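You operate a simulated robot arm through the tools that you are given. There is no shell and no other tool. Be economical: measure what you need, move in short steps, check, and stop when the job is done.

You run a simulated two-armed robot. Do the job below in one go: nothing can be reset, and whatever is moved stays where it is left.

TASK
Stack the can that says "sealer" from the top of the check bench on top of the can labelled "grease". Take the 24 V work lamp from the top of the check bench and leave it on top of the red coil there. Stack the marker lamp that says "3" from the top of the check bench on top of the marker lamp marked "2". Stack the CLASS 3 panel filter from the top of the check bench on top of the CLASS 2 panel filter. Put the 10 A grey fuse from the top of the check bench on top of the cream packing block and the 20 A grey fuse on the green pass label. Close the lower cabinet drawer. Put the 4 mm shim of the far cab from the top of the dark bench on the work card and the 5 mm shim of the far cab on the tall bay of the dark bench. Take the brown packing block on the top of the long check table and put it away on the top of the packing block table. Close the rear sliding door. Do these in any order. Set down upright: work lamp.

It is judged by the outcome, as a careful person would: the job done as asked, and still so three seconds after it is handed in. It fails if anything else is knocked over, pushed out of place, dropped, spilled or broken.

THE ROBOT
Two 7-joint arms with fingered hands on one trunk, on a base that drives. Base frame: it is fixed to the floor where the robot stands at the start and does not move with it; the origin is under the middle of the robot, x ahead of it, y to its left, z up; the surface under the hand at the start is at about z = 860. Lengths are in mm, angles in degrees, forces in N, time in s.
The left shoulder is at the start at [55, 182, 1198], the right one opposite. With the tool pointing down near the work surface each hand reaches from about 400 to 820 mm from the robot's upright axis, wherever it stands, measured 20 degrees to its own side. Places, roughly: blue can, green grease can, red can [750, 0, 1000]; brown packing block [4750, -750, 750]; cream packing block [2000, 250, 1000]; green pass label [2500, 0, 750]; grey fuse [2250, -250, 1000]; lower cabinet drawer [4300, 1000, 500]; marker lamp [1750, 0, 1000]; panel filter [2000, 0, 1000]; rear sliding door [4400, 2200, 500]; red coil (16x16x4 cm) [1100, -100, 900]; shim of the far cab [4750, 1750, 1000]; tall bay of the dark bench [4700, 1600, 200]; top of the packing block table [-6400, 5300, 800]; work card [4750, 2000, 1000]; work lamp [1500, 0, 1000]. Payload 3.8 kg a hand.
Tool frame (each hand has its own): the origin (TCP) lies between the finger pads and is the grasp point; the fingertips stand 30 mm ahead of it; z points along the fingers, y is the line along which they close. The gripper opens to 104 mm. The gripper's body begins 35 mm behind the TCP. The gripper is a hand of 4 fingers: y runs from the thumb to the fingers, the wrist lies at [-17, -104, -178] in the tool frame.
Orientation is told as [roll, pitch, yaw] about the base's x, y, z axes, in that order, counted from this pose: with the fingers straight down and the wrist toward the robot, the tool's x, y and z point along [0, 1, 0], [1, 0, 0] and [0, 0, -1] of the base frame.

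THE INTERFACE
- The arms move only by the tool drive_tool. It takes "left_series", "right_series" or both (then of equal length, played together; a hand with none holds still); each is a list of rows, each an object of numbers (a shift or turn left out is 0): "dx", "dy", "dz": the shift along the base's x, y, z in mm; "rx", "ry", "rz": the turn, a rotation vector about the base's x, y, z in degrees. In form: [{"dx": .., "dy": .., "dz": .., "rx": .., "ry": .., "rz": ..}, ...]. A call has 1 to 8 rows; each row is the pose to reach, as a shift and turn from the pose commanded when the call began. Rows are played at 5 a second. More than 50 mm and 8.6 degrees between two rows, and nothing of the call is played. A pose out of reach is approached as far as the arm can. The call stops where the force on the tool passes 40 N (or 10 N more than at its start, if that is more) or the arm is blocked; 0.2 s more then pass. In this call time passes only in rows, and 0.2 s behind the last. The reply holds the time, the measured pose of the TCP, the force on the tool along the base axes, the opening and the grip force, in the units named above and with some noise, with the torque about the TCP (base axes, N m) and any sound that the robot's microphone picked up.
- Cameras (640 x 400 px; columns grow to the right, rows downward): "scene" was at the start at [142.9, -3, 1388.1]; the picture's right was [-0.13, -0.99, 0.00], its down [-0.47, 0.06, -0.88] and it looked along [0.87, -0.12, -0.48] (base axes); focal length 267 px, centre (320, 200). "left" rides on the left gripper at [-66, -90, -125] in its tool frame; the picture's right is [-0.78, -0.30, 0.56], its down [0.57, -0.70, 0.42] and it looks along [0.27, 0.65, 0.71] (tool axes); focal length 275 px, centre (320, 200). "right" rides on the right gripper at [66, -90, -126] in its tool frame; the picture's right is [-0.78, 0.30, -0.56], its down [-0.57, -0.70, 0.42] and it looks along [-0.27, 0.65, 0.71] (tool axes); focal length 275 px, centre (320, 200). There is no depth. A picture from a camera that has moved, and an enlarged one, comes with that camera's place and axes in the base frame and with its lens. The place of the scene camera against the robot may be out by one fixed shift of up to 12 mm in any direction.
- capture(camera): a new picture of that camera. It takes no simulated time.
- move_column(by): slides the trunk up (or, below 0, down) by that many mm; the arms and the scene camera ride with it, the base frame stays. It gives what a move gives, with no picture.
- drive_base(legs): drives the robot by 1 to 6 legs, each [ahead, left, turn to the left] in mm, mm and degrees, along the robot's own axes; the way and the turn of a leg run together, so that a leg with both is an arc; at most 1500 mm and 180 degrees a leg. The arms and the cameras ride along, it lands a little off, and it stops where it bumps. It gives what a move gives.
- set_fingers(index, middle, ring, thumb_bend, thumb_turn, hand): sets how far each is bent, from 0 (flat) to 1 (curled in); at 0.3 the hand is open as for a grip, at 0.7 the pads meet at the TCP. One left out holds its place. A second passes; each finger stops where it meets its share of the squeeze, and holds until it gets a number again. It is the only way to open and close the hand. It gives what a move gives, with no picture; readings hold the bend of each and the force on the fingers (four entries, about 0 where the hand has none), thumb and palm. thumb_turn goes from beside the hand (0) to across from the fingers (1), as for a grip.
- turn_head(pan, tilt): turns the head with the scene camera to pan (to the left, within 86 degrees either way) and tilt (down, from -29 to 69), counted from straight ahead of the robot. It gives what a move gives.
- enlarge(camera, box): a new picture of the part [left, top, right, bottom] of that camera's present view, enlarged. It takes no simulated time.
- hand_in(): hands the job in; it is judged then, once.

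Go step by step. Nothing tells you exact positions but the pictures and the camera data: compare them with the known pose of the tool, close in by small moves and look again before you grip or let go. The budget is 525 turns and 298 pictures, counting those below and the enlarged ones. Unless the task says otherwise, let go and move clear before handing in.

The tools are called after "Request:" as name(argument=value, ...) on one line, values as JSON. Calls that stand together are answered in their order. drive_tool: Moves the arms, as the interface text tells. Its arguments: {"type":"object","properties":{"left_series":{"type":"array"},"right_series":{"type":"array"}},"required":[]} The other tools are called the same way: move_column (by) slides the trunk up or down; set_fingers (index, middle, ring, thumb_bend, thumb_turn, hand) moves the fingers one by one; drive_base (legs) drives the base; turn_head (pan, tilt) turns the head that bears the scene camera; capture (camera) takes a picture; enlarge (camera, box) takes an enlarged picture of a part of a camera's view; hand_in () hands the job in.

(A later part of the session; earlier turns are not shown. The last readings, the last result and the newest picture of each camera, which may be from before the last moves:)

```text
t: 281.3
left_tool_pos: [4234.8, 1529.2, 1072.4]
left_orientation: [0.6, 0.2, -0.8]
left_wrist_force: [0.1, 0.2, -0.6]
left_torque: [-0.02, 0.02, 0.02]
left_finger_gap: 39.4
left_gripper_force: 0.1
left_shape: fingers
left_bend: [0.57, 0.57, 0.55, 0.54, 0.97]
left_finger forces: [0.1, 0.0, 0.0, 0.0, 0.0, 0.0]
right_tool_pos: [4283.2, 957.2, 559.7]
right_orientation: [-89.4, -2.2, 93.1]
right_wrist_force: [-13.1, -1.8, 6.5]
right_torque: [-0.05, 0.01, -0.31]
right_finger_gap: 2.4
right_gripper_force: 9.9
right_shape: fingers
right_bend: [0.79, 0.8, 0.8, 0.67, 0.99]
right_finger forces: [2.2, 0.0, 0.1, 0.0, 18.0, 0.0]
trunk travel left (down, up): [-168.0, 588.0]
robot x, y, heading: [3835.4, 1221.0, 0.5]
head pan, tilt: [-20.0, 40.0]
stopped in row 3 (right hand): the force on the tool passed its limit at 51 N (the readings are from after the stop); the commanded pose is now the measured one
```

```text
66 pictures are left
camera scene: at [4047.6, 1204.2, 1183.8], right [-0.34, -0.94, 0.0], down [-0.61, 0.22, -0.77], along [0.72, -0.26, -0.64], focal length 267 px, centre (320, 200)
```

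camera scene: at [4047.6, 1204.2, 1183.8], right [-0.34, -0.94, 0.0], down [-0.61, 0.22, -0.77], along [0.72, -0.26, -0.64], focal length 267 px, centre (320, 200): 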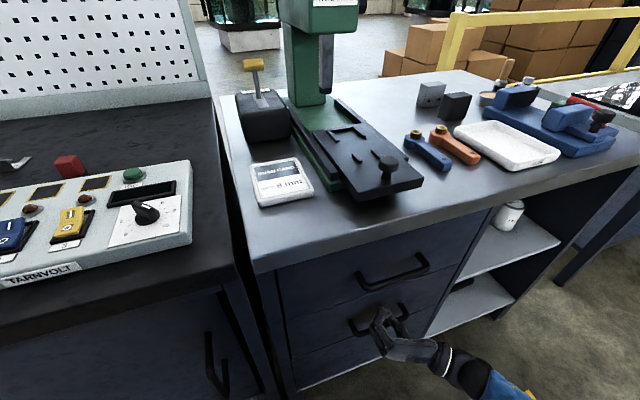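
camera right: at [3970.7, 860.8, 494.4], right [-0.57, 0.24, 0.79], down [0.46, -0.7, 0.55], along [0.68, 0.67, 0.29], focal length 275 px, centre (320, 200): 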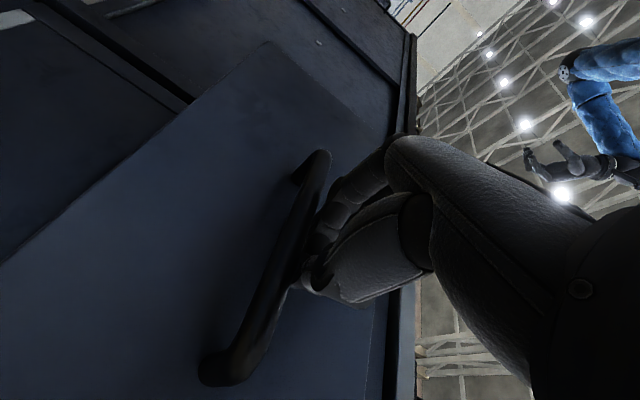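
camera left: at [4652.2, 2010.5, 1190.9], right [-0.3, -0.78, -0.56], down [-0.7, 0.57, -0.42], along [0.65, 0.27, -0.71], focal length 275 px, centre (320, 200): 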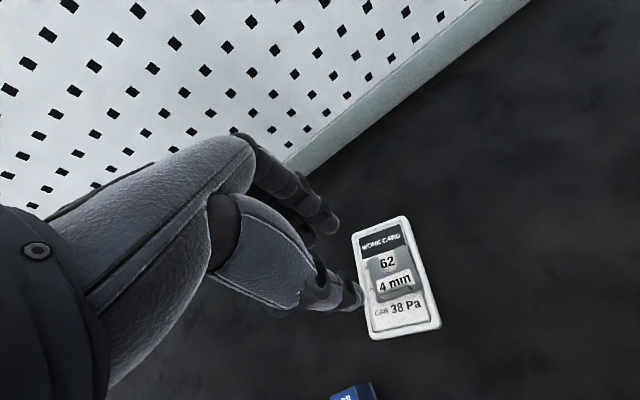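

The drawer is shut. I back off and return to the door handle to finish closing it.

Request:
drive_base(legs=[[-160, 0, 0], [0, 368, 0]])

Request:
set_fingers(hand="right", index=0.4, middle=0.4, ring=0.4, thumb_bend=0.38)

Request:
turn_head(pan=-30, tilt=45)

Request:
capture(camera="right")

Request:
capture(camera="scene")

```text
t: 284.7
left_tool_pos: [4073.8, 1903.5, 1072.0]
left_orientation: [0.6, 0.2, -0.7]
left_wrist_force: [0.7, 0.1, -0.2]
left_torque: [0.01, -0.01, 0.0]
left_finger_gap: 39.1
left_gripper_force: 0.0
left_shape: fingers
left_bend: [0.57, 0.57, 0.55, 0.54, 0.97]
left_finger forces: [0.0, 0.0, 0.0, 0.0, 0.0, 0.0]
right_tool_pos: [4124.4, 1331.6, 559.6]
right_orientation: [-89.5, -2.1, 93.1]
right_wrist_force: [-0.4, -0.8, -0.2]
right_torque: [-0.01, -0.01, -0.01]
right_finger_gap: 2.8
right_gripper_force: 0.0
right_shape: fingers
right_bend: [0.79, 0.8, 0.8, 0.67, 0.98]
right_finger forces: [0.0, 0.0, 0.0, 0.1, 0.0, 0.0]
trunk travel left (down, up): [-168.0, 588.0]
robot x, y, heading: [3671.9, 1599.5, 0.6]
head pan, tilt: [-20.0, 40.0]
```

```text
t: 285.7
left_tool_pos: [4072.9, 1902.8, 1071.1]
left_orientation: [0.6, 0.1, -0.8]
left_wrist_force: [0.9, -0.2, -0.2]
left_torque: [0.03, -0.04, 0.02]
left_finger_gap: 39.4
left_gripper_force: 0.1
left_shape: fingers
left_bend: [0.57, 0.57, 0.55, 0.54, 0.97]
left_finger forces: [0.0, 0.1, 0.1, 0.1, 0.1, 0.1]
right_tool_pos: [4123.5, 1331.3, 559.1]
right_orientation: [-89.5, -2.1, 93.1]
right_wrist_force: [-0.6, -0.2, -0.1]
right_torque: [0.0, -0.01, -0.01]
right_finger_gap: 81.7
right_gripper_force: 0.0
right_shape: fingers
right_bend: [0.4, 0.4, 0.4, 0.38, 0.97]
right_finger forces: [0.1, 0.0, 0.0, 0.0, 0.0, 0.1]
trunk travel left (down, up): [-168.0, 588.0]
robot x, y, heading: [3673.7, 1594.1, 0.5]
head pan, tilt: [-20.0, 40.0]
```

```text
t: 286.4
left_tool_pos: [4073.9, 1902.2, 1072.6]
left_orientation: [0.7, 0.2, -0.6]
left_wrist_force: [-0.2, -0.8, 0.0]
left_torque: [0.02, -0.02, -0.01]
left_finger_gap: 39.4
left_gripper_force: 0.0
left_shape: fingers
left_bend: [0.57, 0.57, 0.55, 0.54, 0.97]
left_finger forces: [0.1, 0.1, 0.0, 0.0, 0.0, 0.1]
right_tool_pos: [4124.9, 1330.9, 558.4]
right_orientation: [-89.5, -2.2, 93.2]
right_wrist_force: [0.1, -0.2, 0.3]
right_torque: [-0.01, -0.02, 0.0]
right_finger_gap: 81.6
right_gripper_force: 0.0
right_shape: fingers
right_bend: [0.4, 0.4, 0.4, 0.38, 0.97]
right_finger forces: [0.0, 0.1, 0.1, 0.0, 0.0, 0.0]
trunk travel left (down, up): [-168.0, 588.0]
robot x, y, heading: [3675.4, 1595.0, 0.4]
head pan, tilt: [-30.0, 45.0]
```

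```text
65 pictures are left
camera right: at [4002.0, 1236.1, 491.2], right [-0.56, 0.24, 0.79], down [0.47, -0.7, 0.54], along [0.68, 0.68, 0.28], focal length 275 px, centre (320, 200)
```

right: 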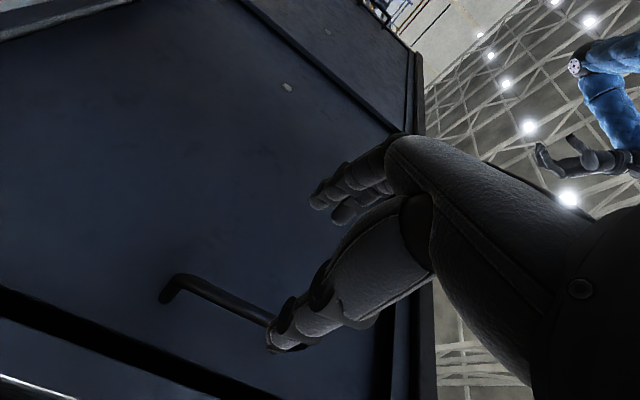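

```text
64 pictures are left
camera scene: at [3877.3, 1566.2, 1176.5], right [-0.49, -0.87, 0.0], down [-0.62, 0.35, -0.71], along [0.62, -0.35, -0.71], focal length 267 px, centre (320, 200)
```

scene: 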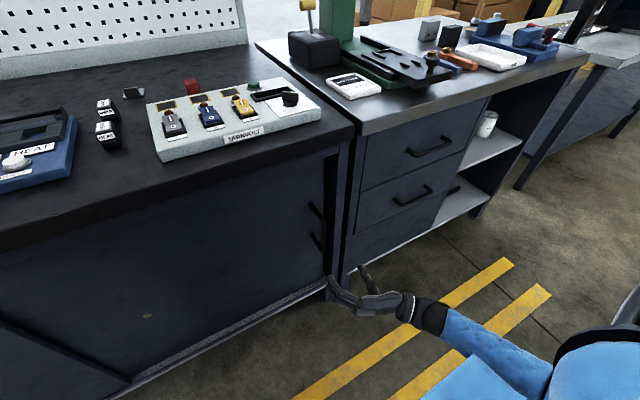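

The bar is straight ahead. I drive in, close around it, and pull right.

Request:
drive_base(legs=[[172, 0, 0]])

Request:
set_fingers(hand="right", index=0.75, middle=0.75, ring=0.75, thumb_bend=0.62)

Request:
drive_tool(right_series=[{"dy": -12}, {"dy": -24}, {"dy": -36}, {"dy": -48}, {"dy": -60}, {"dy": -72}])

Request:
capture(camera="right")

Request:
capture(camera="scene")

```text
t: 287.9
left_tool_pos: [4251.8, 1902.3, 1072.4]
left_orientation: [0.6, 0.1, -0.8]
left_wrist_force: [0.2, -0.6, 0.3]
left_torque: [0.03, 0.01, -0.03]
left_finger_gap: 39.1
left_gripper_force: 0.0
left_shape: fingers
left_bend: [0.57, 0.57, 0.55, 0.54, 0.97]
left_finger forces: [0.0, 0.0, 0.0, 0.0, 0.0, 0.0]
right_tool_pos: [4300.8, 1331.2, 558.6]
right_orientation: [-89.4, -2.2, 92.8]
right_wrist_force: [-0.2, 0.4, 0.3]
right_torque: [0.0, 0.0, 0.0]
right_finger_gap: 81.6
right_gripper_force: 0.1
right_shape: fingers
right_bend: [0.4, 0.4, 0.4, 0.38, 0.97]
right_finger forces: [0.0, 0.0, 0.0, 0.0, 0.0, 0.0]
trunk travel left (down, up): [-168.0, 588.0]
robot x, y, heading: [3852.1, 1593.5, 0.0]
head pan, tilt: [-30.0, 45.0]
```

```text
t: 288.9
left_tool_pos: [4251.5, 1903.0, 1071.7]
left_orientation: [0.6, 0.3, -0.8]
left_wrist_force: [0.8, 0.6, -0.1]
left_torque: [-0.04, 0.0, 0.02]
left_finger_gap: 39.4
left_gripper_force: 0.0
left_shape: fingers
left_bend: [0.57, 0.57, 0.55, 0.54, 0.97]
left_finger forces: [0.0, 0.0, 0.0, 0.1, 0.0, 0.0]
right_tool_pos: [4300.5, 1330.5, 559.5]
right_orientation: [-89.4, -2.1, 92.9]
right_wrist_force: [-0.2, 0.4, -0.3]
right_torque: [-0.03, -0.03, 0.0]
right_finger_gap: 4.1
right_gripper_force: 0.0
right_shape: fingers
right_bend: [0.75, 0.75, 0.75, 0.62, 0.97]
right_finger forces: [0.0, 0.0, 0.0, 0.0, 0.0, 0.0]
trunk travel left (down, up): [-168.0, 588.0]
robot x, y, heading: [3847.6, 1597.6, 0.2]
head pan, tilt: [-30.0, 45.0]
```

```text
t: 290.0
left_tool_pos: [4251.6, 1904.2, 1072.2]
left_orientation: [0.6, 0.2, -0.9]
left_wrist_force: [-0.1, -1.0, 0.0]
left_torque: [0.02, -0.05, -0.01]
left_finger_gap: 39.6
left_gripper_force: 0.0
left_shape: fingers
left_bend: [0.57, 0.57, 0.55, 0.54, 0.97]
left_finger forces: [0.0, 0.0, 0.0, 0.0, 0.0, 0.0]
right_tool_pos: [4299.9, 1296.8, 559.0]
right_orientation: [-89.7, -2.8, 94.3]
right_wrist_force: [5.6, 18.5, -1.6]
right_torque: [-0.04, -0.01, -0.64]
right_finger_gap: 8.6
right_gripper_force: 8.7
right_shape: fingers
right_bend: [0.75, 0.75, 0.75, 0.62, 0.97]
right_finger forces: [14.0, 0.0, 4.3, 0.0, 0.0, 0.0]
trunk travel left (down, up): [-168.0, 588.0]
robot x, y, heading: [3850.0, 1595.8, 0.4]
head pan, tilt: [-30.0, 45.0]
stopped in row 5 (right hand): the force on the tool passed its limit at 45 N (the readings are from after the stop); the commanded pose is now the measured one
```

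```text
63 pictures are left
camera right: at [4179.4, 1200.1, 489.9], right [-0.57, 0.22, 0.79], down [0.48, -0.69, 0.54], along [0.67, 0.69, 0.29], focal length 275 px, centre (320, 200)
```

right: 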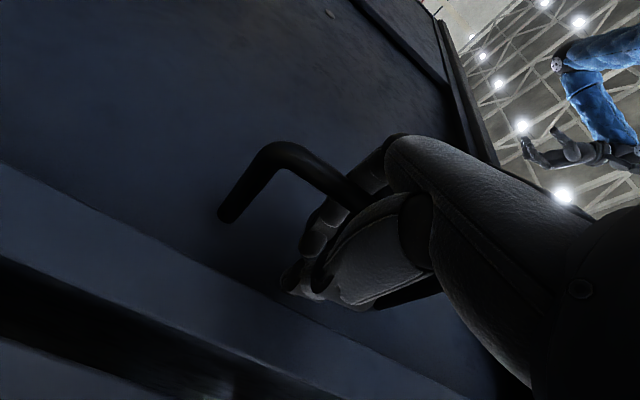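

```text
62 pictures are left
camera scene: at [4054.6, 1567.9, 1176.5], right [-0.49, -0.87, 0.0], down [-0.61, 0.35, -0.71], along [0.61, -0.35, -0.71], focal length 267 px, centre (320, 200)
```

scene: 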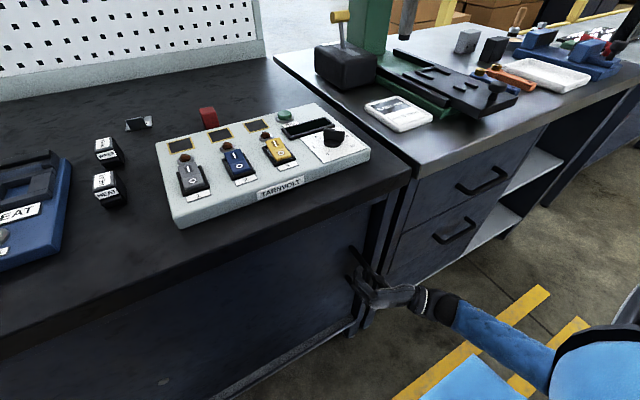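

The door is closed against the post. I release and back off, and check both closures.

Request:
drive_tool(right_series=[{"dy": 8}])

Request:
set_fingers(hand="right", index=0.35, middle=0.35, ring=0.35, thumb_bend=0.35)

Request:
drive_base(legs=[[-450, 0, 0]])

Request:
turn_head(pan=-15, tilt=35)

Request:
capture(camera="scene")

```text
t: 290.4
left_tool_pos: [4251.5, 1902.6, 1071.2]
left_orientation: [0.6, 0.2, -1.0]
left_wrist_force: [-0.4, -0.7, 1.0]
left_torque: [-0.01, -0.03, -0.01]
left_finger_gap: 39.6
left_gripper_force: 0.0
left_shape: fingers
left_bend: [0.57, 0.57, 0.55, 0.54, 0.97]
left_finger forces: [0.1, 0.1, 0.1, 0.0, 0.0, 0.0]
right_tool_pos: [4301.8, 1298.8, 560.2]
right_orientation: [-89.6, -2.5, 93.7]
right_wrist_force: [1.3, 3.9, -0.6]
right_torque: [0.04, 0.0, -0.11]
right_finger_gap: 5.6
right_gripper_force: 1.5
right_shape: fingers
right_bend: [0.75, 0.75, 0.75, 0.62, 0.97]
right_finger forces: [3.5, 0.1, 0.0, 0.0, 0.1, 0.0]
trunk travel left (down, up): [-168.0, 588.0]
robot x, y, heading: [3849.3, 1597.1, 0.3]
head pan, tilt: [-30.0, 45.0]
```

```text
t: 291.4
left_tool_pos: [4251.7, 1904.5, 1071.1]
left_orientation: [0.6, 0.2, -0.8]
left_wrist_force: [0.1, 0.7, -0.3]
left_torque: [0.03, 0.0, 0.03]
left_finger_gap: 39.3
left_gripper_force: 0.0
left_shape: fingers
left_bend: [0.57, 0.57, 0.55, 0.54, 0.97]
left_finger forces: [0.1, 0.1, 0.0, 0.0, 0.0, 0.0]
right_tool_pos: [4300.1, 1302.4, 559.1]
right_orientation: [-89.7, -2.6, 94.0]
right_wrist_force: [-1.8, 16.7, -1.2]
right_torque: [0.16, 0.03, 0.17]
right_finger_gap: 73.3
right_gripper_force: 8.5
right_shape: fingers
right_bend: [0.35, 0.35, 0.35, 0.46, 0.97]
right_finger forces: [0.0, 0.0, 0.0, 0.0, 16.6, 0.0]
trunk travel left (down, up): [-168.0, 588.0]
robot x, y, heading: [3852.0, 1596.9, 0.4]
head pan, tilt: [-30.0, 45.0]
```

```text
t: 294.1
left_tool_pos: [3794.3, 1901.7, 1072.3]
left_orientation: [0.6, 0.2, -0.4]
left_wrist_force: [0.1, 0.2, -0.4]
left_torque: [0.02, -0.02, -0.02]
left_finger_gap: 39.3
left_gripper_force: 0.0
left_shape: fingers
left_bend: [0.57, 0.57, 0.55, 0.54, 0.97]
left_finger forces: [0.0, 0.1, 0.1, 0.1, 0.1, 0.0]
right_tool_pos: [3847.1, 1299.1, 560.3]
right_orientation: [-89.6, -2.6, 94.3]
right_wrist_force: [-0.6, 0.0, 0.5]
right_torque: [0.01, -0.03, -0.01]
right_finger_gap: 91.8
right_gripper_force: 0.1
right_shape: fingers
right_bend: [0.35, 0.35, 0.35, 0.35, 0.97]
right_finger forces: [0.0, 0.1, 0.0, 0.1, 0.0, 0.1]
trunk travel left (down, up): [-168.0, 588.0]
robot x, y, heading: [3397.9, 1592.3, 0.5]
head pan, tilt: [-30.0, 45.0]
```

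```text
t: 294.9
left_tool_pos: [3793.3, 1901.5, 1071.5]
left_orientation: [0.6, 0.2, -0.4]
left_wrist_force: [-0.1, -1.1, 0.0]
left_torque: [0.03, -0.02, -0.03]
left_finger_gap: 39.2
left_gripper_force: 0.0
left_shape: fingers
left_bend: [0.57, 0.57, 0.55, 0.54, 0.97]
left_finger forces: [0.1, 0.1, 0.0, 0.1, 0.0, 0.0]
right_tool_pos: [3848.1, 1299.9, 559.7]
right_orientation: [-89.6, -2.6, 94.3]
right_wrist_force: [0.1, -0.5, 0.2]
right_torque: [0.01, -0.03, 0.01]
right_finger_gap: 91.7
right_gripper_force: 0.0
right_shape: fingers
right_bend: [0.35, 0.35, 0.35, 0.35, 0.97]
right_finger forces: [0.0, 0.1, 0.1, 0.0, 0.1, 0.0]
trunk travel left (down, up): [-168.0, 588.0]
robot x, y, heading: [3397.1, 1595.0, 0.8]
head pan, tilt: [-15.0, 35.0]
```

```text
61 pictures are left
camera scene: at [3614.9, 1582.4, 1191.2], right [-0.25, -0.97, 0.0], down [-0.56, 0.14, -0.82], along [0.79, -0.2, -0.57], focal length 267 px, centre (320, 200)
```

scene: 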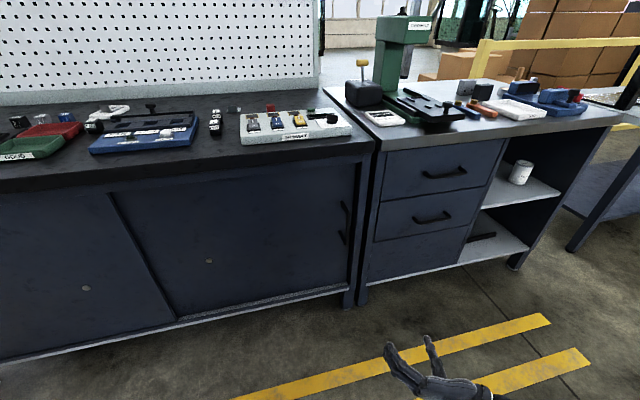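

Request:
enlarge(camera="scene", box=[280, 130, 480, 320])

```text
2.11 times, centred on (380, 225) of scene
camera zoom: at [3614.9, 1582.4, 1191.2], right [-0.25, -0.97, 0.0], down [-0.56, 0.14, -0.82], along [0.79, -0.2, -0.57], focal length 563 px, centre (194, 147)
```

zoom: 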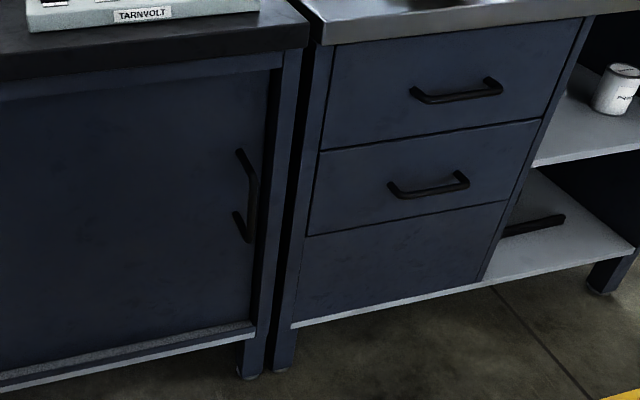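

Both are closed. I raise the trunk back and turn the right hand to point down again.

Request:
move_column(by=182)

Request:
drive_tool(right_series=[{"rx": 4.3, "ry": 4.3, "rz": -4.3}, {"rx": 8.6, "ry": 8.6, "rz": -8.6}, {"rx": 12.9, "ry": 12.9, "rz": -12.9}, {"rx": 17.2, "ry": 17.2, "rz": -17.2}, {"rx": 21.5, "ry": 21.5, "rz": -21.5}, {"rx": 25.8, "ry": 25.8, "rz": -25.8}, {"rx": 30.1, "ry": 30.1, "rz": -30.1}, {"rx": 34.4, "ry": 34.4, "rz": -34.4}])

Request:
drive_tool(right_series=[{"dz": 40, "rx": 4.3, "ry": 4.3, "rz": -4.3}, {"dz": 80, "rx": 8.6, "ry": 8.6, "rz": -8.6}, {"dz": 120, "rx": 12.9, "ry": 12.9, "rz": -12.9}, {"dz": 160, "rx": 17.2, "ry": 17.2, "rz": -17.2}, {"dz": 200, "rx": 21.5, "ry": 21.5, "rz": -21.5}, {"dz": 240, "rx": 25.8, "ry": 25.8, "rz": -25.8}, {"dz": 280, "rx": 30.1, "ry": 30.1, "rz": -30.1}, {"dz": 300, "rx": 34.9, "ry": 34.9, "rz": -34.9}])

```text
t: 296.9
left_tool_pos: [3794.2, 1902.1, 1252.9]
left_orientation: [0.6, 0.2, -0.4]
left_wrist_force: [0.5, 0.1, 0.3]
left_torque: [0.01, 0.01, 0.02]
left_finger_gap: 39.0
left_gripper_force: 0.0
left_shape: fingers
left_bend: [0.57, 0.57, 0.55, 0.54, 0.97]
left_finger forces: [0.0, 0.0, 0.0, 0.0, 0.1, 0.0]
right_tool_pos: [3847.8, 1299.5, 741.0]
right_orientation: [-89.6, -2.6, 94.3]
right_wrist_force: [-0.5, -0.5, -0.1]
right_torque: [0.0, 0.0, -0.02]
right_finger_gap: 91.8
right_gripper_force: 0.0
right_shape: fingers
right_bend: [0.35, 0.35, 0.35, 0.35, 0.97]
right_finger forces: [0.1, 0.1, 0.0, 0.1, 0.1, 0.0]
trunk travel left (down, up): [-350.0, 406.0]
robot x, y, heading: [3392.0, 1594.9, 0.9]
head pan, tilt: [-15.0, 35.0]
```

```text
t: 298.7
left_tool_pos: [3793.3, 1901.6, 1254.3]
left_orientation: [0.6, 0.2, -0.4]
left_wrist_force: [-0.2, -0.8, 0.2]
left_torque: [0.01, 0.03, -0.02]
left_finger_gap: 39.2
left_gripper_force: 0.0
left_shape: fingers
left_bend: [0.57, 0.57, 0.55, 0.54, 0.97]
left_finger forces: [0.0, 0.0, 0.1, 0.0, 0.1, 0.0]
right_tool_pos: [3847.9, 1298.5, 740.1]
right_orientation: [-45.2, -24.3, 46.6]
right_wrist_force: [0.1, 0.4, 1.1]
right_torque: [-0.01, 0.02, -0.01]
right_finger_gap: 91.9
right_gripper_force: 0.0
right_shape: fingers
right_bend: [0.35, 0.35, 0.35, 0.35, 0.97]
right_finger forces: [0.0, 0.0, 0.0, 0.0, 0.0, 0.0]
trunk travel left (down, up): [-350.0, 406.0]
robot x, y, heading: [3394.4, 1593.8, 0.8]
head pan, tilt: [-15.0, 35.0]
```

```text
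t: 300.5
left_tool_pos: [3794.1, 1902.5, 1252.8]
left_orientation: [0.7, 0.2, -0.5]
left_wrist_force: [0.2, 0.9, 0.9]
left_torque: [0.02, -0.01, 0.03]
left_finger_gap: 39.4
left_gripper_force: 0.1
left_shape: fingers
left_bend: [0.57, 0.57, 0.55, 0.54, 0.97]
left_finger forces: [0.1, 0.1, 0.0, 0.1, 0.0, 0.1]
right_tool_pos: [3850.0, 1299.7, 1040.9]
right_orientation: [0.7, -4.2, -2.7]
right_wrist_force: [-0.3, 0.0, 0.3]
right_torque: [0.02, 0.0, -0.01]
right_finger_gap: 91.8
right_gripper_force: 0.1
right_shape: fingers
right_bend: [0.35, 0.35, 0.35, 0.35, 0.97]
right_finger forces: [0.1, 0.0, 0.0, 0.0, 0.1, 0.0]
trunk travel left (down, up): [-350.0, 406.0]
robot x, y, heading: [3400.7, 1589.0, 0.7]
head pan, tilt: [-15.0, 35.0]
```

I level the hand and drive to the long check table.

Request:
drive_tool(right_series=[{"dz": 40, "ry": 4.2, "rz": 2.7}, {"dz": 80, "ry": 4.2, "rz": 2.7}])

Request:
drive_base(legs=[[0, -1200, 0], [0, -1000, 0]])

Request:
turn_head(pan=0, tilt=20)

Request:
capture(camera="scene")

```text
t: 301.1
left_tool_pos: [3793.5, 1902.5, 1253.5]
left_orientation: [0.6, 0.1, -0.4]
left_wrist_force: [-0.7, 1.3, -1.1]
left_torque: [-0.02, -0.02, -0.02]
left_finger_gap: 39.2
left_gripper_force: 0.1
left_shape: fingers
left_bend: [0.57, 0.57, 0.55, 0.54, 0.97]
left_finger forces: [0.0, 0.0, 0.0, 0.0, 0.1, 0.0]
right_tool_pos: [3848.4, 1298.3, 1120.7]
right_orientation: [0.4, -0.1, -0.1]
right_wrist_force: [0.2, -0.2, 1.1]
right_torque: [0.0, 0.0, -0.01]
right_finger_gap: 91.9
right_gripper_force: 0.1
right_shape: fingers
right_bend: [0.35, 0.35, 0.35, 0.35, 0.97]
right_finger forces: [0.0, 0.0, 0.0, 0.1, 0.0, 0.0]
trunk travel left (down, up): [-350.0, 406.0]
robot x, y, heading: [3395.5, 1596.6, 0.9]
head pan, tilt: [-15.0, 35.0]
```

```text
t: 312.0
left_tool_pos: [3827.4, -313.4, 1253.7]
left_orientation: [0.6, 0.3, -0.6]
left_wrist_force: [0.4, -0.8, -0.4]
left_torque: [-0.01, 0.04, 0.01]
left_finger_gap: 39.1
left_gripper_force: 0.0
left_shape: fingers
left_bend: [0.57, 0.57, 0.55, 0.54, 0.97]
left_finger forces: [0.0, 0.0, 0.0, 0.0, 0.0, 0.0]
right_tool_pos: [3878.9, -917.8, 1119.1]
right_orientation: [0.4, 0.0, -0.2]
right_wrist_force: [0.9, -0.3, -0.2]
right_torque: [0.0, 0.02, -0.02]
right_finger_gap: 91.9
right_gripper_force: 0.1
right_shape: fingers
right_bend: [0.35, 0.35, 0.35, 0.35, 0.97]
right_finger forces: [0.0, 0.1, 0.1, 0.0, 0.0, 0.1]
trunk travel left (down, up): [-350.0, 406.0]
robot x, y, heading: [3428.4, -620.9, 0.5]
head pan, tilt: [-15.0, 35.0]
```

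```text
t: 312.8
left_tool_pos: [3827.6, -313.0, 1254.5]
left_orientation: [0.6, 0.2, -0.6]
left_wrist_force: [0.0, -0.1, 0.5]
left_torque: [0.01, -0.02, 0.01]
left_finger_gap: 39.3
left_gripper_force: 0.0
left_shape: fingers
left_bend: [0.57, 0.57, 0.55, 0.54, 0.97]
left_finger forces: [0.0, 0.0, 0.1, 0.1, 0.0, 0.0]
right_tool_pos: [3880.0, -918.4, 1118.9]
right_orientation: [0.5, 0.0, -0.2]
right_wrist_force: [0.0, -0.5, 0.8]
right_torque: [-0.02, 0.0, 0.01]
right_finger_gap: 92.1
right_gripper_force: 0.1
right_shape: fingers
right_bend: [0.35, 0.35, 0.35, 0.35, 0.97]
right_finger forces: [0.0, 0.0, 0.0, 0.0, 0.0, 0.1]
trunk travel left (down, up): [-350.0, 406.0]
robot x, y, heading: [3428.5, -622.1, 0.6]
head pan, tilt: [0.0, 20.0]
```

```text
59 pictures are left
camera scene: at [3573.9, -610.3, 1401.9], right [0.01, -1.0, 0.0], down [-0.34, 0.0, -0.94], along [0.94, 0.01, -0.34], focal length 267 px, centre (320, 200)
```

scene: 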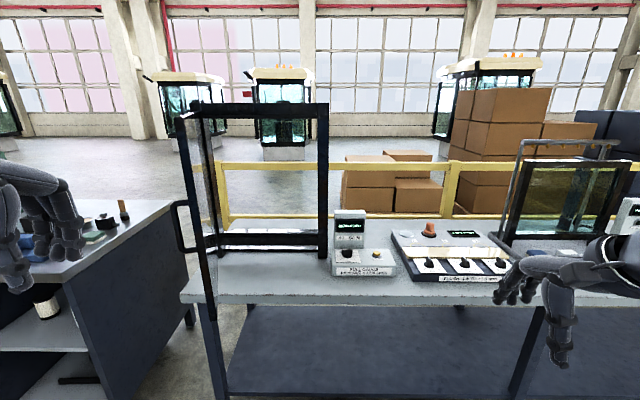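

Request:
enlarge(camera="scene", box=[300, 190, 560, 300])

Request:
turn_head(pan=-45, tilt=20)

Request:
capture(camera="scene")

```text
2.46 times, centred on (430, 245) of scene
camera zoom: at [3573.9, -610.3, 1401.9], right [0.01, -1.0, 0.0], down [-0.34, 0.0, -0.94], along [0.94, 0.01, -0.34], focal length 658 px, centre (49, 89)
```

zoom: 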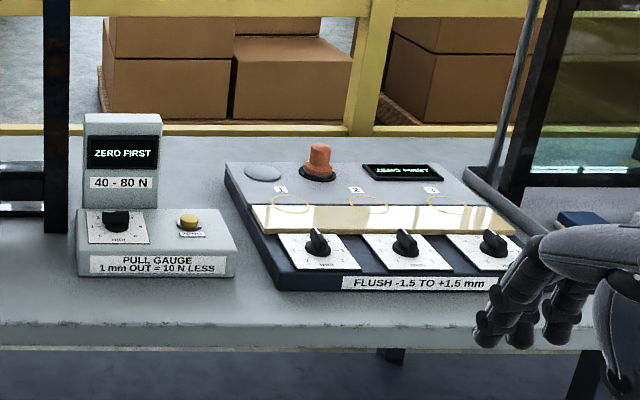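

```text
t: 313.9
left_tool_pos: [3828.1, -314.0, 1253.8]
left_orientation: [0.6, 0.2, -0.6]
left_wrist_force: [0.5, -0.2, 0.1]
left_torque: [0.01, -0.02, 0.0]
left_finger_gap: 39.6
left_gripper_force: 0.1
left_shape: fingers
left_bend: [0.57, 0.57, 0.55, 0.54, 0.97]
left_finger forces: [0.0, 0.1, 0.1, 0.0, 0.0, 0.1]
right_tool_pos: [3879.8, -917.5, 1118.8]
right_orientation: [0.4, -0.1, 0.0]
right_wrist_force: [-0.4, -0.1, -0.8]
right_torque: [0.0, -0.01, 0.01]
right_finger_gap: 92.0
right_gripper_force: 0.1
right_shape: fingers
right_bend: [0.35, 0.35, 0.35, 0.35, 0.97]
right_finger forces: [0.0, 0.0, 0.1, 0.0, 0.0, 0.0]
trunk travel left (down, up): [-350.0, 406.0]
robot x, y, heading: [3431.0, -621.4, 0.7]
head pan, tilt: [-45.0, 20.0]
```

```text
57 pictures are left
camera scene: at [3547.4, -676.3, 1402.0], right [-0.7, -0.72, 0.0], down [-0.24, 0.24, -0.94], along [0.67, -0.66, -0.34], focal length 267 px, centre (320, 200)
```

scene: 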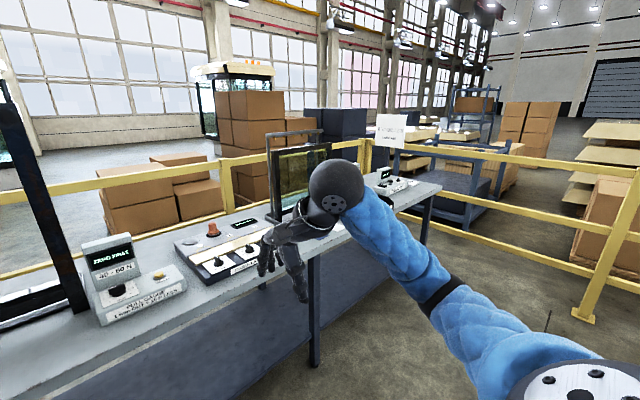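

I don't see the brown block yet; I raise the trunk to look over the table from above.

Request:
move_column(by=350)

Request:
drive_base(legs=[[200, -250, 0]])

Request:
turn_head(pan=0, tilt=40)

Request:
capture(camera="scene")

```text
t: 317.3
left_tool_pos: [3826.1, -313.8, 1603.2]
left_orientation: [0.6, 0.1, -0.5]
left_wrist_force: [0.1, 0.3, 0.1]
left_torque: [-0.02, 0.0, 0.02]
left_finger_gap: 39.3
left_gripper_force: 0.0
left_shape: fingers
left_bend: [0.57, 0.57, 0.55, 0.54, 0.97]
left_finger forces: [0.0, 0.0, 0.0, 0.0, 0.1, 0.0]
right_tool_pos: [3880.7, -915.9, 1469.6]
right_orientation: [0.4, -0.1, -0.1]
right_wrist_force: [0.2, 0.5, 0.3]
right_torque: [-0.01, 0.01, -0.02]
right_finger_gap: 92.1
right_gripper_force: 0.1
right_shape: fingers
right_bend: [0.35, 0.35, 0.35, 0.35, 0.97]
right_finger forces: [0.0, 0.0, 0.1, 0.0, 0.0, 0.0]
trunk travel left (down, up): [-700.0, 56.0]
robot x, y, heading: [3429.4, -619.5, 0.4]
head pan, tilt: [-45.0, 20.0]
```

```text
t: 319.5
left_tool_pos: [4030.7, -559.6, 1603.3]
left_orientation: [0.6, 0.2, -0.8]
left_wrist_force: [0.4, -0.7, 0.0]
left_torque: [-0.01, 0.02, 0.02]
left_finger_gap: 39.4
left_gripper_force: 0.1
left_shape: fingers
left_bend: [0.57, 0.57, 0.55, 0.54, 0.97]
left_finger forces: [0.0, 0.0, 0.1, 0.0, 0.0, 0.0]
right_tool_pos: [4080.5, -1164.9, 1469.9]
right_orientation: [0.5, -0.1, -0.3]
right_wrist_force: [0.0, -0.8, -0.6]
right_torque: [0.0, 0.01, -0.03]
right_finger_gap: 91.7
right_gripper_force: 0.0
right_shape: fingers
right_bend: [0.35, 0.35, 0.35, 0.35, 0.97]
right_finger forces: [0.0, 0.0, 0.1, 0.1, 0.0, 0.0]
trunk travel left (down, up): [-700.0, 56.0]
robot x, y, heading: [3629.7, -867.3, 0.5]
head pan, tilt: [-45.0, 20.0]
```

```text
t: 320.6
left_tool_pos: [4031.6, -559.2, 1603.3]
left_orientation: [0.6, 0.2, -0.8]
left_wrist_force: [-0.1, 0.4, -0.1]
left_torque: [0.02, 0.01, -0.01]
left_finger_gap: 39.4
left_gripper_force: 0.0
left_shape: fingers
left_bend: [0.57, 0.57, 0.55, 0.54, 0.97]
left_finger forces: [0.1, 0.0, 0.1, 0.0, 0.0, 0.0]
right_tool_pos: [4080.4, -1164.1, 1471.0]
right_orientation: [0.5, -0.1, -0.4]
right_wrist_force: [0.2, -0.1, -0.4]
right_torque: [0.0, 0.02, -0.01]
right_finger_gap: 92.1
right_gripper_force: 0.0
right_shape: fingers
right_bend: [0.35, 0.35, 0.35, 0.35, 0.97]
right_finger forces: [0.0, 0.1, 0.0, 0.1, 0.0, 0.1]
trunk travel left (down, up): [-700.0, 56.0]
robot x, y, heading: [3627.4, -867.6, 0.2]
head pan, tilt: [0.0, 40.0]
```

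```text
56 pictures are left
camera scene: at [3724.0, -856.9, 1722.0], right [0.01, -1.0, 0.0], down [-0.64, 0.0, -0.77], along [0.77, 0.0, -0.64], focal length 267 px, centre (320, 200)
```

scene: 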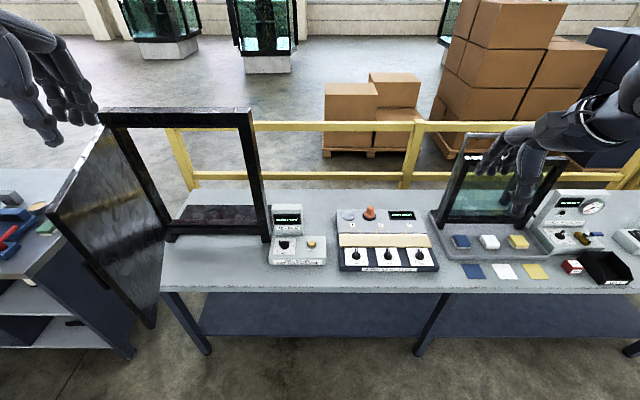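

Request:
enlarge(camera="scene", box=[150, 170, 450, 290])

Request:
enlarge(camera="scene", box=[430, 180, 640, 300])

```text
2.13 times, centred on (300, 230) of scene
camera zoom: at [3724.0, -856.9, 1722.0], right [0.01, -1.0, 0.0], down [-0.64, 0.0, -0.77], along [0.77, 0.0, -0.64], focal length 570 px, centre (363, 136)
```

zoom: 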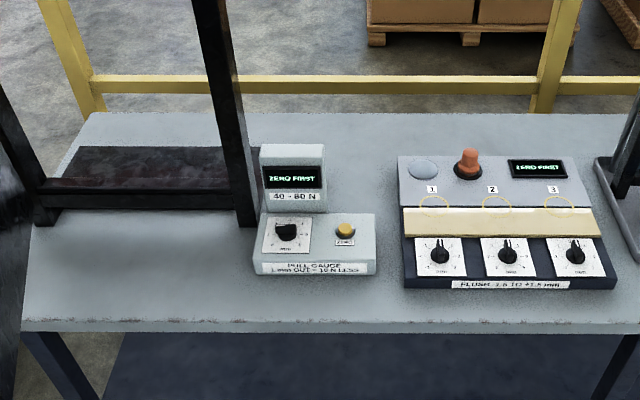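

```text
3.05 times, centred on (535, 240) of scene
camera zoom: at [3724.0, -856.9, 1722.0], right [0.01, -1.0, 0.0], down [-0.64, 0.0, -0.77], along [0.77, 0.0, -0.64], focal length 814 px, centre (-335, 78)
```

zoom: 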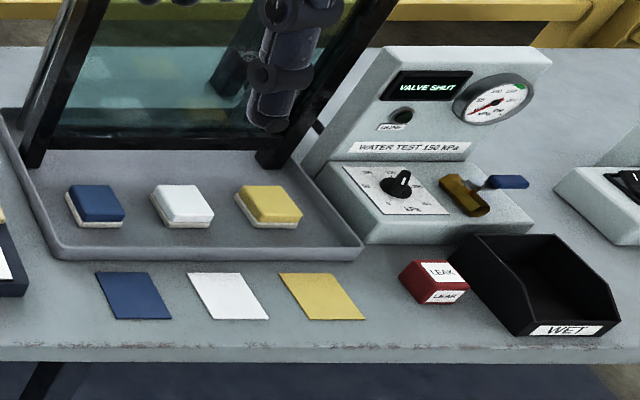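

The block may be hidden behind the pull gauge. I drive closer and use the left-hand camera from above.

Request:
drive_base(legs=[[230, 0, 0]])

Request:
capture(camera="left")

Request:
turn_head(pan=5, tilt=50)

Request:
capture(camera="scene")

```text
t: 322.3
left_tool_pos: [4263.2, -557.7, 1604.0]
left_orientation: [0.6, 0.2, -0.8]
left_wrist_force: [0.3, -0.5, 0.0]
left_torque: [-0.01, 0.0, 0.02]
left_finger_gap: 39.3
left_gripper_force: 0.1
left_shape: fingers
left_bend: [0.57, 0.57, 0.55, 0.54, 0.97]
left_finger forces: [0.0, 0.1, 0.0, 0.0, 0.1, 0.0]
right_tool_pos: [4314.2, -1163.4, 1470.6]
right_orientation: [0.6, -0.1, -0.3]
right_wrist_force: [0.4, -0.4, 0.6]
right_torque: [-0.01, -0.02, -0.03]
right_finger_gap: 91.5
right_gripper_force: 0.0
right_shape: fingers
right_bend: [0.35, 0.35, 0.35, 0.35, 0.97]
right_finger forces: [0.0, 0.1, 0.0, 0.0, 0.0, 0.0]
trunk travel left (down, up): [-700.0, 56.0]
robot x, y, heading: [3864.4, -862.5, 0.1]
head pan, tilt: [0.0, 40.0]
```

```text
53 pictures are left
camera left: at [4174.1, -624.0, 1727.8], right [-0.31, -0.77, -0.56], down [-0.69, 0.59, -0.42], along [0.65, 0.26, -0.71], focal length 275 px, centre (320, 200)
```

left: 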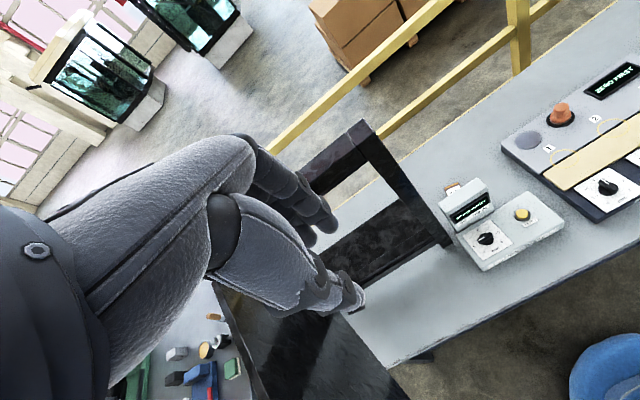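

```text
t: 323.1
left_tool_pos: [4265.7, -558.6, 1603.9]
left_orientation: [0.7, 0.1, -0.8]
left_wrist_force: [0.7, 0.4, 0.4]
left_torque: [-0.01, 0.02, -0.01]
left_finger_gap: 39.5
left_gripper_force: 0.1
left_shape: fingers
left_bend: [0.57, 0.57, 0.55, 0.54, 0.97]
left_finger forces: [0.0, 0.1, 0.0, 0.0, 0.0, 0.1]
right_tool_pos: [4316.1, -1163.9, 1469.3]
right_orientation: [0.4, -0.1, -0.2]
right_wrist_force: [-0.6, -0.3, -0.4]
right_torque: [-0.04, -0.01, 0.0]
right_finger_gap: 92.1
right_gripper_force: 0.0
right_shape: fingers
right_bend: [0.35, 0.35, 0.35, 0.35, 0.97]
right_finger forces: [0.1, 0.0, 0.0, 0.1, 0.1, 0.0]
trunk travel left (down, up): [-700.0, 56.0]
robot x, y, heading: [3864.9, -866.3, 0.5]
head pan, tilt: [5.0, 50.0]
```

```text
52 pictures are left
camera scene: at [3950.6, -848.8, 1707.8], right [0.09, -1.0, 0.0], down [-0.76, -0.07, -0.64], along [0.64, 0.06, -0.77], focal length 267 px, centre (320, 200)
```

scene: 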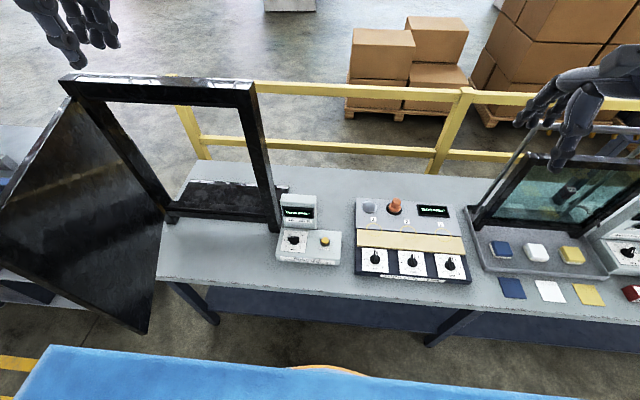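

Request:
enlarge(camera="left", box=[420, 165, 540, 275])

```text
3.64 times, centred on (480, 220) of left
camera zoom: at [4176.0, -624.1, 1727.4], right [-0.31, -0.77, -0.56], down [-0.7, 0.59, -0.42], along [0.65, 0.26, -0.71], focal length 1001 px, centre (-262, 127)
```

zoom: 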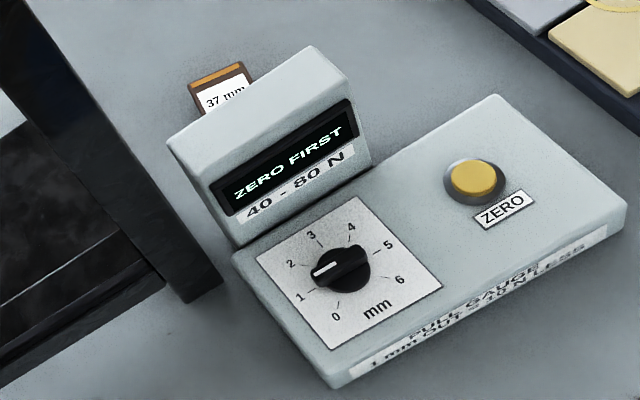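

Found it: the brown "37 mm" block stands just behind the pull gauge's display (≈ (4625, -742), top z ≈ 899). I'll grip it along y with the right hand (yaw 90°). First I retract the left hand and rotate the right.

Request:
drive_tool(left_series=[{"dx": -40}, {"dx": -80}, {"dx": -120}, {"dx": -150}, {"dx": -150}, {"dx": -150}, {"dx": -150}, {"dx": -150}], right_series=[{"rz": 8}, {"rz": 16}, {"rz": 24}, {"rz": 32}, {"rz": 40}, {"rz": 48}, {"rz": 56}, {"rz": 64}])

Request:
drive_tool(right_series=[{"rz": 8}, {"rz": 16}, {"rz": 24}, {"rz": 26.3}])

Request:
move_column(by=-300)

Request:
drive_base(legs=[[140, 70, 0]])

```text
t: 324.9
left_tool_pos: [4116.5, -559.6, 1604.6]
left_orientation: [0.6, 0.2, -0.7]
left_wrist_force: [-0.7, -0.2, 0.0]
left_torque: [0.0, 0.02, -0.02]
left_finger_gap: 39.3
left_gripper_force: 0.1
left_shape: fingers
left_bend: [0.57, 0.57, 0.55, 0.54, 0.97]
left_finger forces: [0.0, 0.1, 0.0, 0.0, 0.1, 0.0]
right_tool_pos: [4316.1, -1163.1, 1469.2]
right_orientation: [0.5, -0.1, 63.8]
right_wrist_force: [0.0, -0.8, 0.1]
right_torque: [-0.04, -0.01, 0.04]
right_finger_gap: 91.8
right_gripper_force: 0.1
right_shape: fingers
right_bend: [0.35, 0.35, 0.35, 0.35, 0.97]
right_finger forces: [0.0, 0.0, 0.0, 0.0, 0.1, 0.0]
trunk travel left (down, up): [-700.0, 56.0]
robot x, y, heading: [3862.3, -864.3, 0.2]
head pan, tilt: [5.0, 50.0]
```

```text
t: 325.9
left_tool_pos: [4115.6, -560.4, 1604.0]
left_orientation: [0.6, 0.3, -0.9]
left_wrist_force: [-0.3, 0.6, 0.2]
left_torque: [0.03, 0.02, 0.02]
left_finger_gap: 39.4
left_gripper_force: 0.1
left_shape: fingers
left_bend: [0.57, 0.57, 0.55, 0.54, 0.97]
left_finger forces: [0.0, 0.1, 0.1, 0.1, 0.0, 0.1]
right_tool_pos: [4314.9, -1161.3, 1470.2]
right_orientation: [0.5, -0.1, 90.1]
right_wrist_force: [-0.3, 0.8, -0.1]
right_torque: [0.0, -0.01, -0.02]
right_finger_gap: 92.0
right_gripper_force: 0.1
right_shape: fingers
right_bend: [0.35, 0.35, 0.35, 0.35, 0.97]
right_finger forces: [0.1, 0.1, 0.0, 0.1, 0.0, 0.0]
trunk travel left (down, up): [-700.0, 56.0]
robot x, y, heading: [3863.9, -863.6, 0.6]
head pan, tilt: [5.0, 50.0]
```

```text
t: 328.9
left_tool_pos: [4114.4, -558.6, 1303.7]
left_orientation: [0.6, 0.3, -0.8]
left_wrist_force: [-0.5, -0.2, 1.0]
left_torque: [0.01, 0.0, -0.04]
left_finger_gap: 39.2
left_gripper_force: 0.0
left_shape: fingers
left_bend: [0.57, 0.57, 0.55, 0.54, 0.97]
left_finger forces: [0.0, 0.0, 0.0, 0.0, 0.0, 0.0]
right_tool_pos: [4314.4, -1162.7, 1169.5]
right_orientation: [0.5, 0.0, 90.0]
right_wrist_force: [0.1, -0.2, 0.6]
right_torque: [0.02, 0.01, 0.03]
right_finger_gap: 91.8
right_gripper_force: 0.0
right_shape: fingers
right_bend: [0.35, 0.35, 0.35, 0.35, 0.97]
right_finger forces: [0.0, 0.0, 0.0, 0.0, 0.1, 0.0]
trunk travel left (down, up): [-400.0, 356.0]
robot x, y, heading: [3862.6, -864.2, 0.3]
head pan, tilt: [5.0, 50.0]
```

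```text
t: 329.9
left_tool_pos: [4164.3, -525.7, 1304.9]
left_orientation: [0.8, -0.8, 0.5]
left_wrist_force: [0.0, 0.4, 0.1]
left_torque: [-0.01, -0.03, 0.0]
left_finger_gap: 39.1
left_gripper_force: 0.1
left_shape: fingers
left_bend: [0.57, 0.57, 0.55, 0.54, 0.97]
left_finger forces: [0.0, 0.0, 0.0, 0.0, 0.0, 0.0]
right_tool_pos: [4372.7, -1130.5, 1170.1]
right_orientation: [0.3, -0.2, 90.4]
right_wrist_force: [0.1, 0.5, 0.0]
right_torque: [0.03, 0.0, 0.01]
right_finger_gap: 91.9
right_gripper_force: 0.0
right_shape: fingers
right_bend: [0.35, 0.35, 0.35, 0.35, 0.97]
right_finger forces: [0.0, 0.0, 0.0, 0.0, 0.0, 0.0]
trunk travel left (down, up): [-400.0, 356.0]
robot x, y, heading: [3927.0, -833.6, 0.8]
head pan, tilt: [5.0, 50.0]
stopped in leg 1: the robot was blocked; the commanded pose is now the measured one
```

The base is blocked; I look left at the open frame door and my left arm.

Request:
turn_head(pan=45, tilt=35)

Request:
capture(camera="scene")

```text
t: 331.0
left_tool_pos: [4164.5, -525.4, 1304.1]
left_orientation: [0.9, -0.6, 0.3]
left_wrist_force: [-0.1, -0.4, 0.4]
left_torque: [-0.02, 0.02, 0.01]
left_finger_gap: 39.5
left_gripper_force: 0.2
left_shape: fingers
left_bend: [0.57, 0.57, 0.55, 0.54, 0.97]
left_finger forces: [0.1, 0.0, 0.0, 0.0, 0.1, 0.0]
right_tool_pos: [4372.1, -1131.6, 1170.6]
right_orientation: [0.3, -0.3, 90.3]
right_wrist_force: [-0.1, -0.5, 0.1]
right_torque: [0.02, -0.01, 0.03]
right_finger_gap: 92.2
right_gripper_force: 0.2
right_shape: fingers
right_bend: [0.35, 0.35, 0.35, 0.35, 0.97]
right_finger forces: [0.0, 0.1, 0.0, 0.0, 0.0, 0.0]
trunk travel left (down, up): [-400.0, 356.0]
robot x, y, heading: [3927.8, -834.3, 0.8]
head pan, tilt: [45.0, 35.0]
```

```text
50 pictures are left
camera scene: at [4017.2, -765.1, 1429.3], right [0.72, -0.7, 0.0], down [-0.4, -0.41, -0.82], along [0.58, 0.59, -0.57], focal length 267 px, centre (320, 200)
```

scene: 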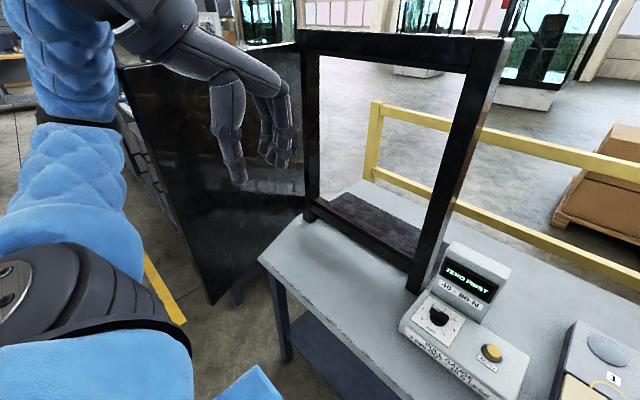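

The left arm is close to the open frame door. I back off and bring the left arm inward.

Request:
drive_base(legs=[[-90, -50, 0]])

Request:
drive_tool(left_series=[{"dy": -40}, {"dy": -80}, {"dx": -20, "dy": -120}, {"dx": -40, "dy": -150}])

Request:
capture(camera="scene")

```text
t: 332.1
left_tool_pos: [4082.2, -575.8, 1302.9]
left_orientation: [1.0, -0.5, 0.1]
left_wrist_force: [-0.3, 0.1, -0.2]
left_torque: [0.04, -0.01, 0.01]
left_finger_gap: 39.5
left_gripper_force: 0.0
left_shape: fingers
left_bend: [0.57, 0.57, 0.55, 0.54, 0.97]
left_finger forces: [0.0, 0.0, 0.0, 0.0, 0.0, 0.0]
right_tool_pos: [4286.8, -1181.6, 1168.0]
right_orientation: [0.5, -0.2, 90.2]
right_wrist_force: [0.3, -0.1, 0.2]
right_torque: [0.01, -0.02, -0.01]
right_finger_gap: 91.7
right_gripper_force: 0.1
right_shape: fingers
right_bend: [0.35, 0.35, 0.35, 0.35, 0.97]
right_finger forces: [0.0, 0.1, 0.1, 0.0, 0.0, 0.0]
trunk travel left (down, up): [-400.0, 356.0]
robot x, y, heading: [3832.3, -883.0, 0.7]
head pan, tilt: [45.0, 35.0]
```

```text
t: 333.1
left_tool_pos: [4039.7, -726.1, 1304.0]
left_orientation: [1.0, -0.3, 0.4]
left_wrist_force: [12.3, 24.0, -4.8]
left_torque: [-3.04, 1.26, -1.53]
left_finger_gap: 39.3
left_gripper_force: 0.0
left_shape: fingers
left_bend: [0.57, 0.57, 0.55, 0.54, 0.97]
left_finger forces: [0.0, 0.0, 0.0, 0.0, 0.0, 0.0]
right_tool_pos: [4285.9, -1182.9, 1169.0]
right_orientation: [0.7, -0.2, 90.2]
right_wrist_force: [-1.1, -0.5, 0.4]
right_torque: [0.0, -0.04, 0.05]
right_finger_gap: 92.2
right_gripper_force: 0.0
right_shape: fingers
right_bend: [0.35, 0.35, 0.35, 0.35, 0.97]
right_finger forces: [0.0, 0.0, 0.0, 0.0, 0.0, 0.0]
trunk travel left (down, up): [-400.0, 356.0]
robot x, y, heading: [3831.5, -887.8, 0.8]
head pan, tilt: [45.0, 35.0]
```

```text
49 pictures are left
camera scene: at [3934.7, -815.4, 1429.0], right [0.71, -0.7, 0.0], down [-0.4, -0.41, -0.82], along [0.58, 0.58, -0.57], focal length 267 px, centre (320, 200)
```

scene: 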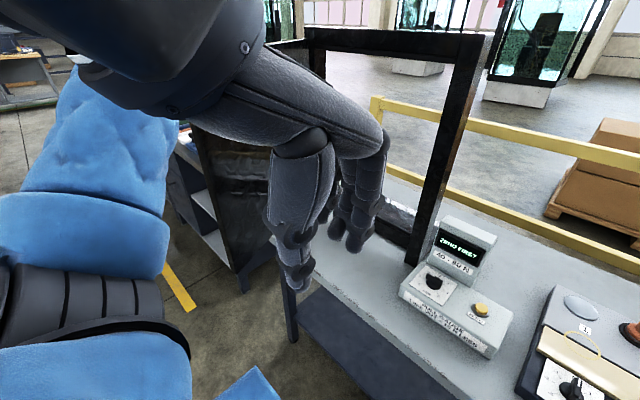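

The frame door's near edge is around (4090, -365). I extend the left arm forward and inward so its elbow keeps clear.

Request:
drive_tool(left_series=[{"dx": 30, "dy": 25, "dz": 10}, {"dx": 65, "dy": 20, "dz": 30}, {"dx": 100, "dy": 5, "dz": 50}, {"dx": 135, "dy": -15, "dz": 70}, {"dx": 170, "dy": -35, "dz": 80}, {"dx": 200, "dy": -55, "dz": 90}])

Request:
capture(camera="scene")

```text
t: 334.5
left_tool_pos: [4244.3, -780.6, 1391.4]
left_orientation: [1.0, -0.3, 0.2]
left_wrist_force: [-0.4, 0.4, 1.0]
left_torque: [-0.01, -0.03, 0.03]
left_finger_gap: 39.2
left_gripper_force: 0.0
left_shape: fingers
left_bend: [0.57, 0.57, 0.55, 0.54, 0.97]
left_finger forces: [0.1, 0.0, 0.0, 0.1, 0.0, 0.0]
right_tool_pos: [4289.2, -1182.3, 1167.9]
right_orientation: [0.7, -0.2, 90.2]
right_wrist_force: [-0.4, -0.7, -1.1]
right_torque: [0.01, -0.04, -0.02]
right_finger_gap: 92.1
right_gripper_force: 0.0
right_shape: fingers
right_bend: [0.35, 0.35, 0.35, 0.35, 0.97]
right_finger forces: [0.0, 0.1, 0.1, 0.0, 0.1, 0.0]
trunk travel left (down, up): [-400.0, 356.0]
robot x, y, heading: [3837.5, -887.5, 0.4]
head pan, tilt: [45.0, 35.0]
```

```text
48 pictures are left
camera scene: at [3936.8, -814.8, 1428.6], right [0.71, -0.7, 0.0], down [-0.4, -0.41, -0.82], along [0.57, 0.59, -0.57], focal length 267 px, centre (320, 200)
```

scene: 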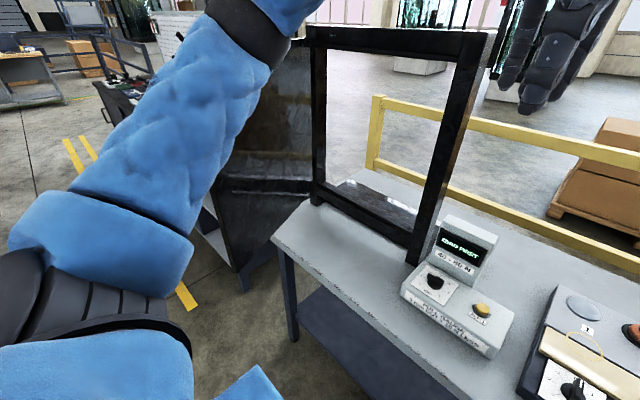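

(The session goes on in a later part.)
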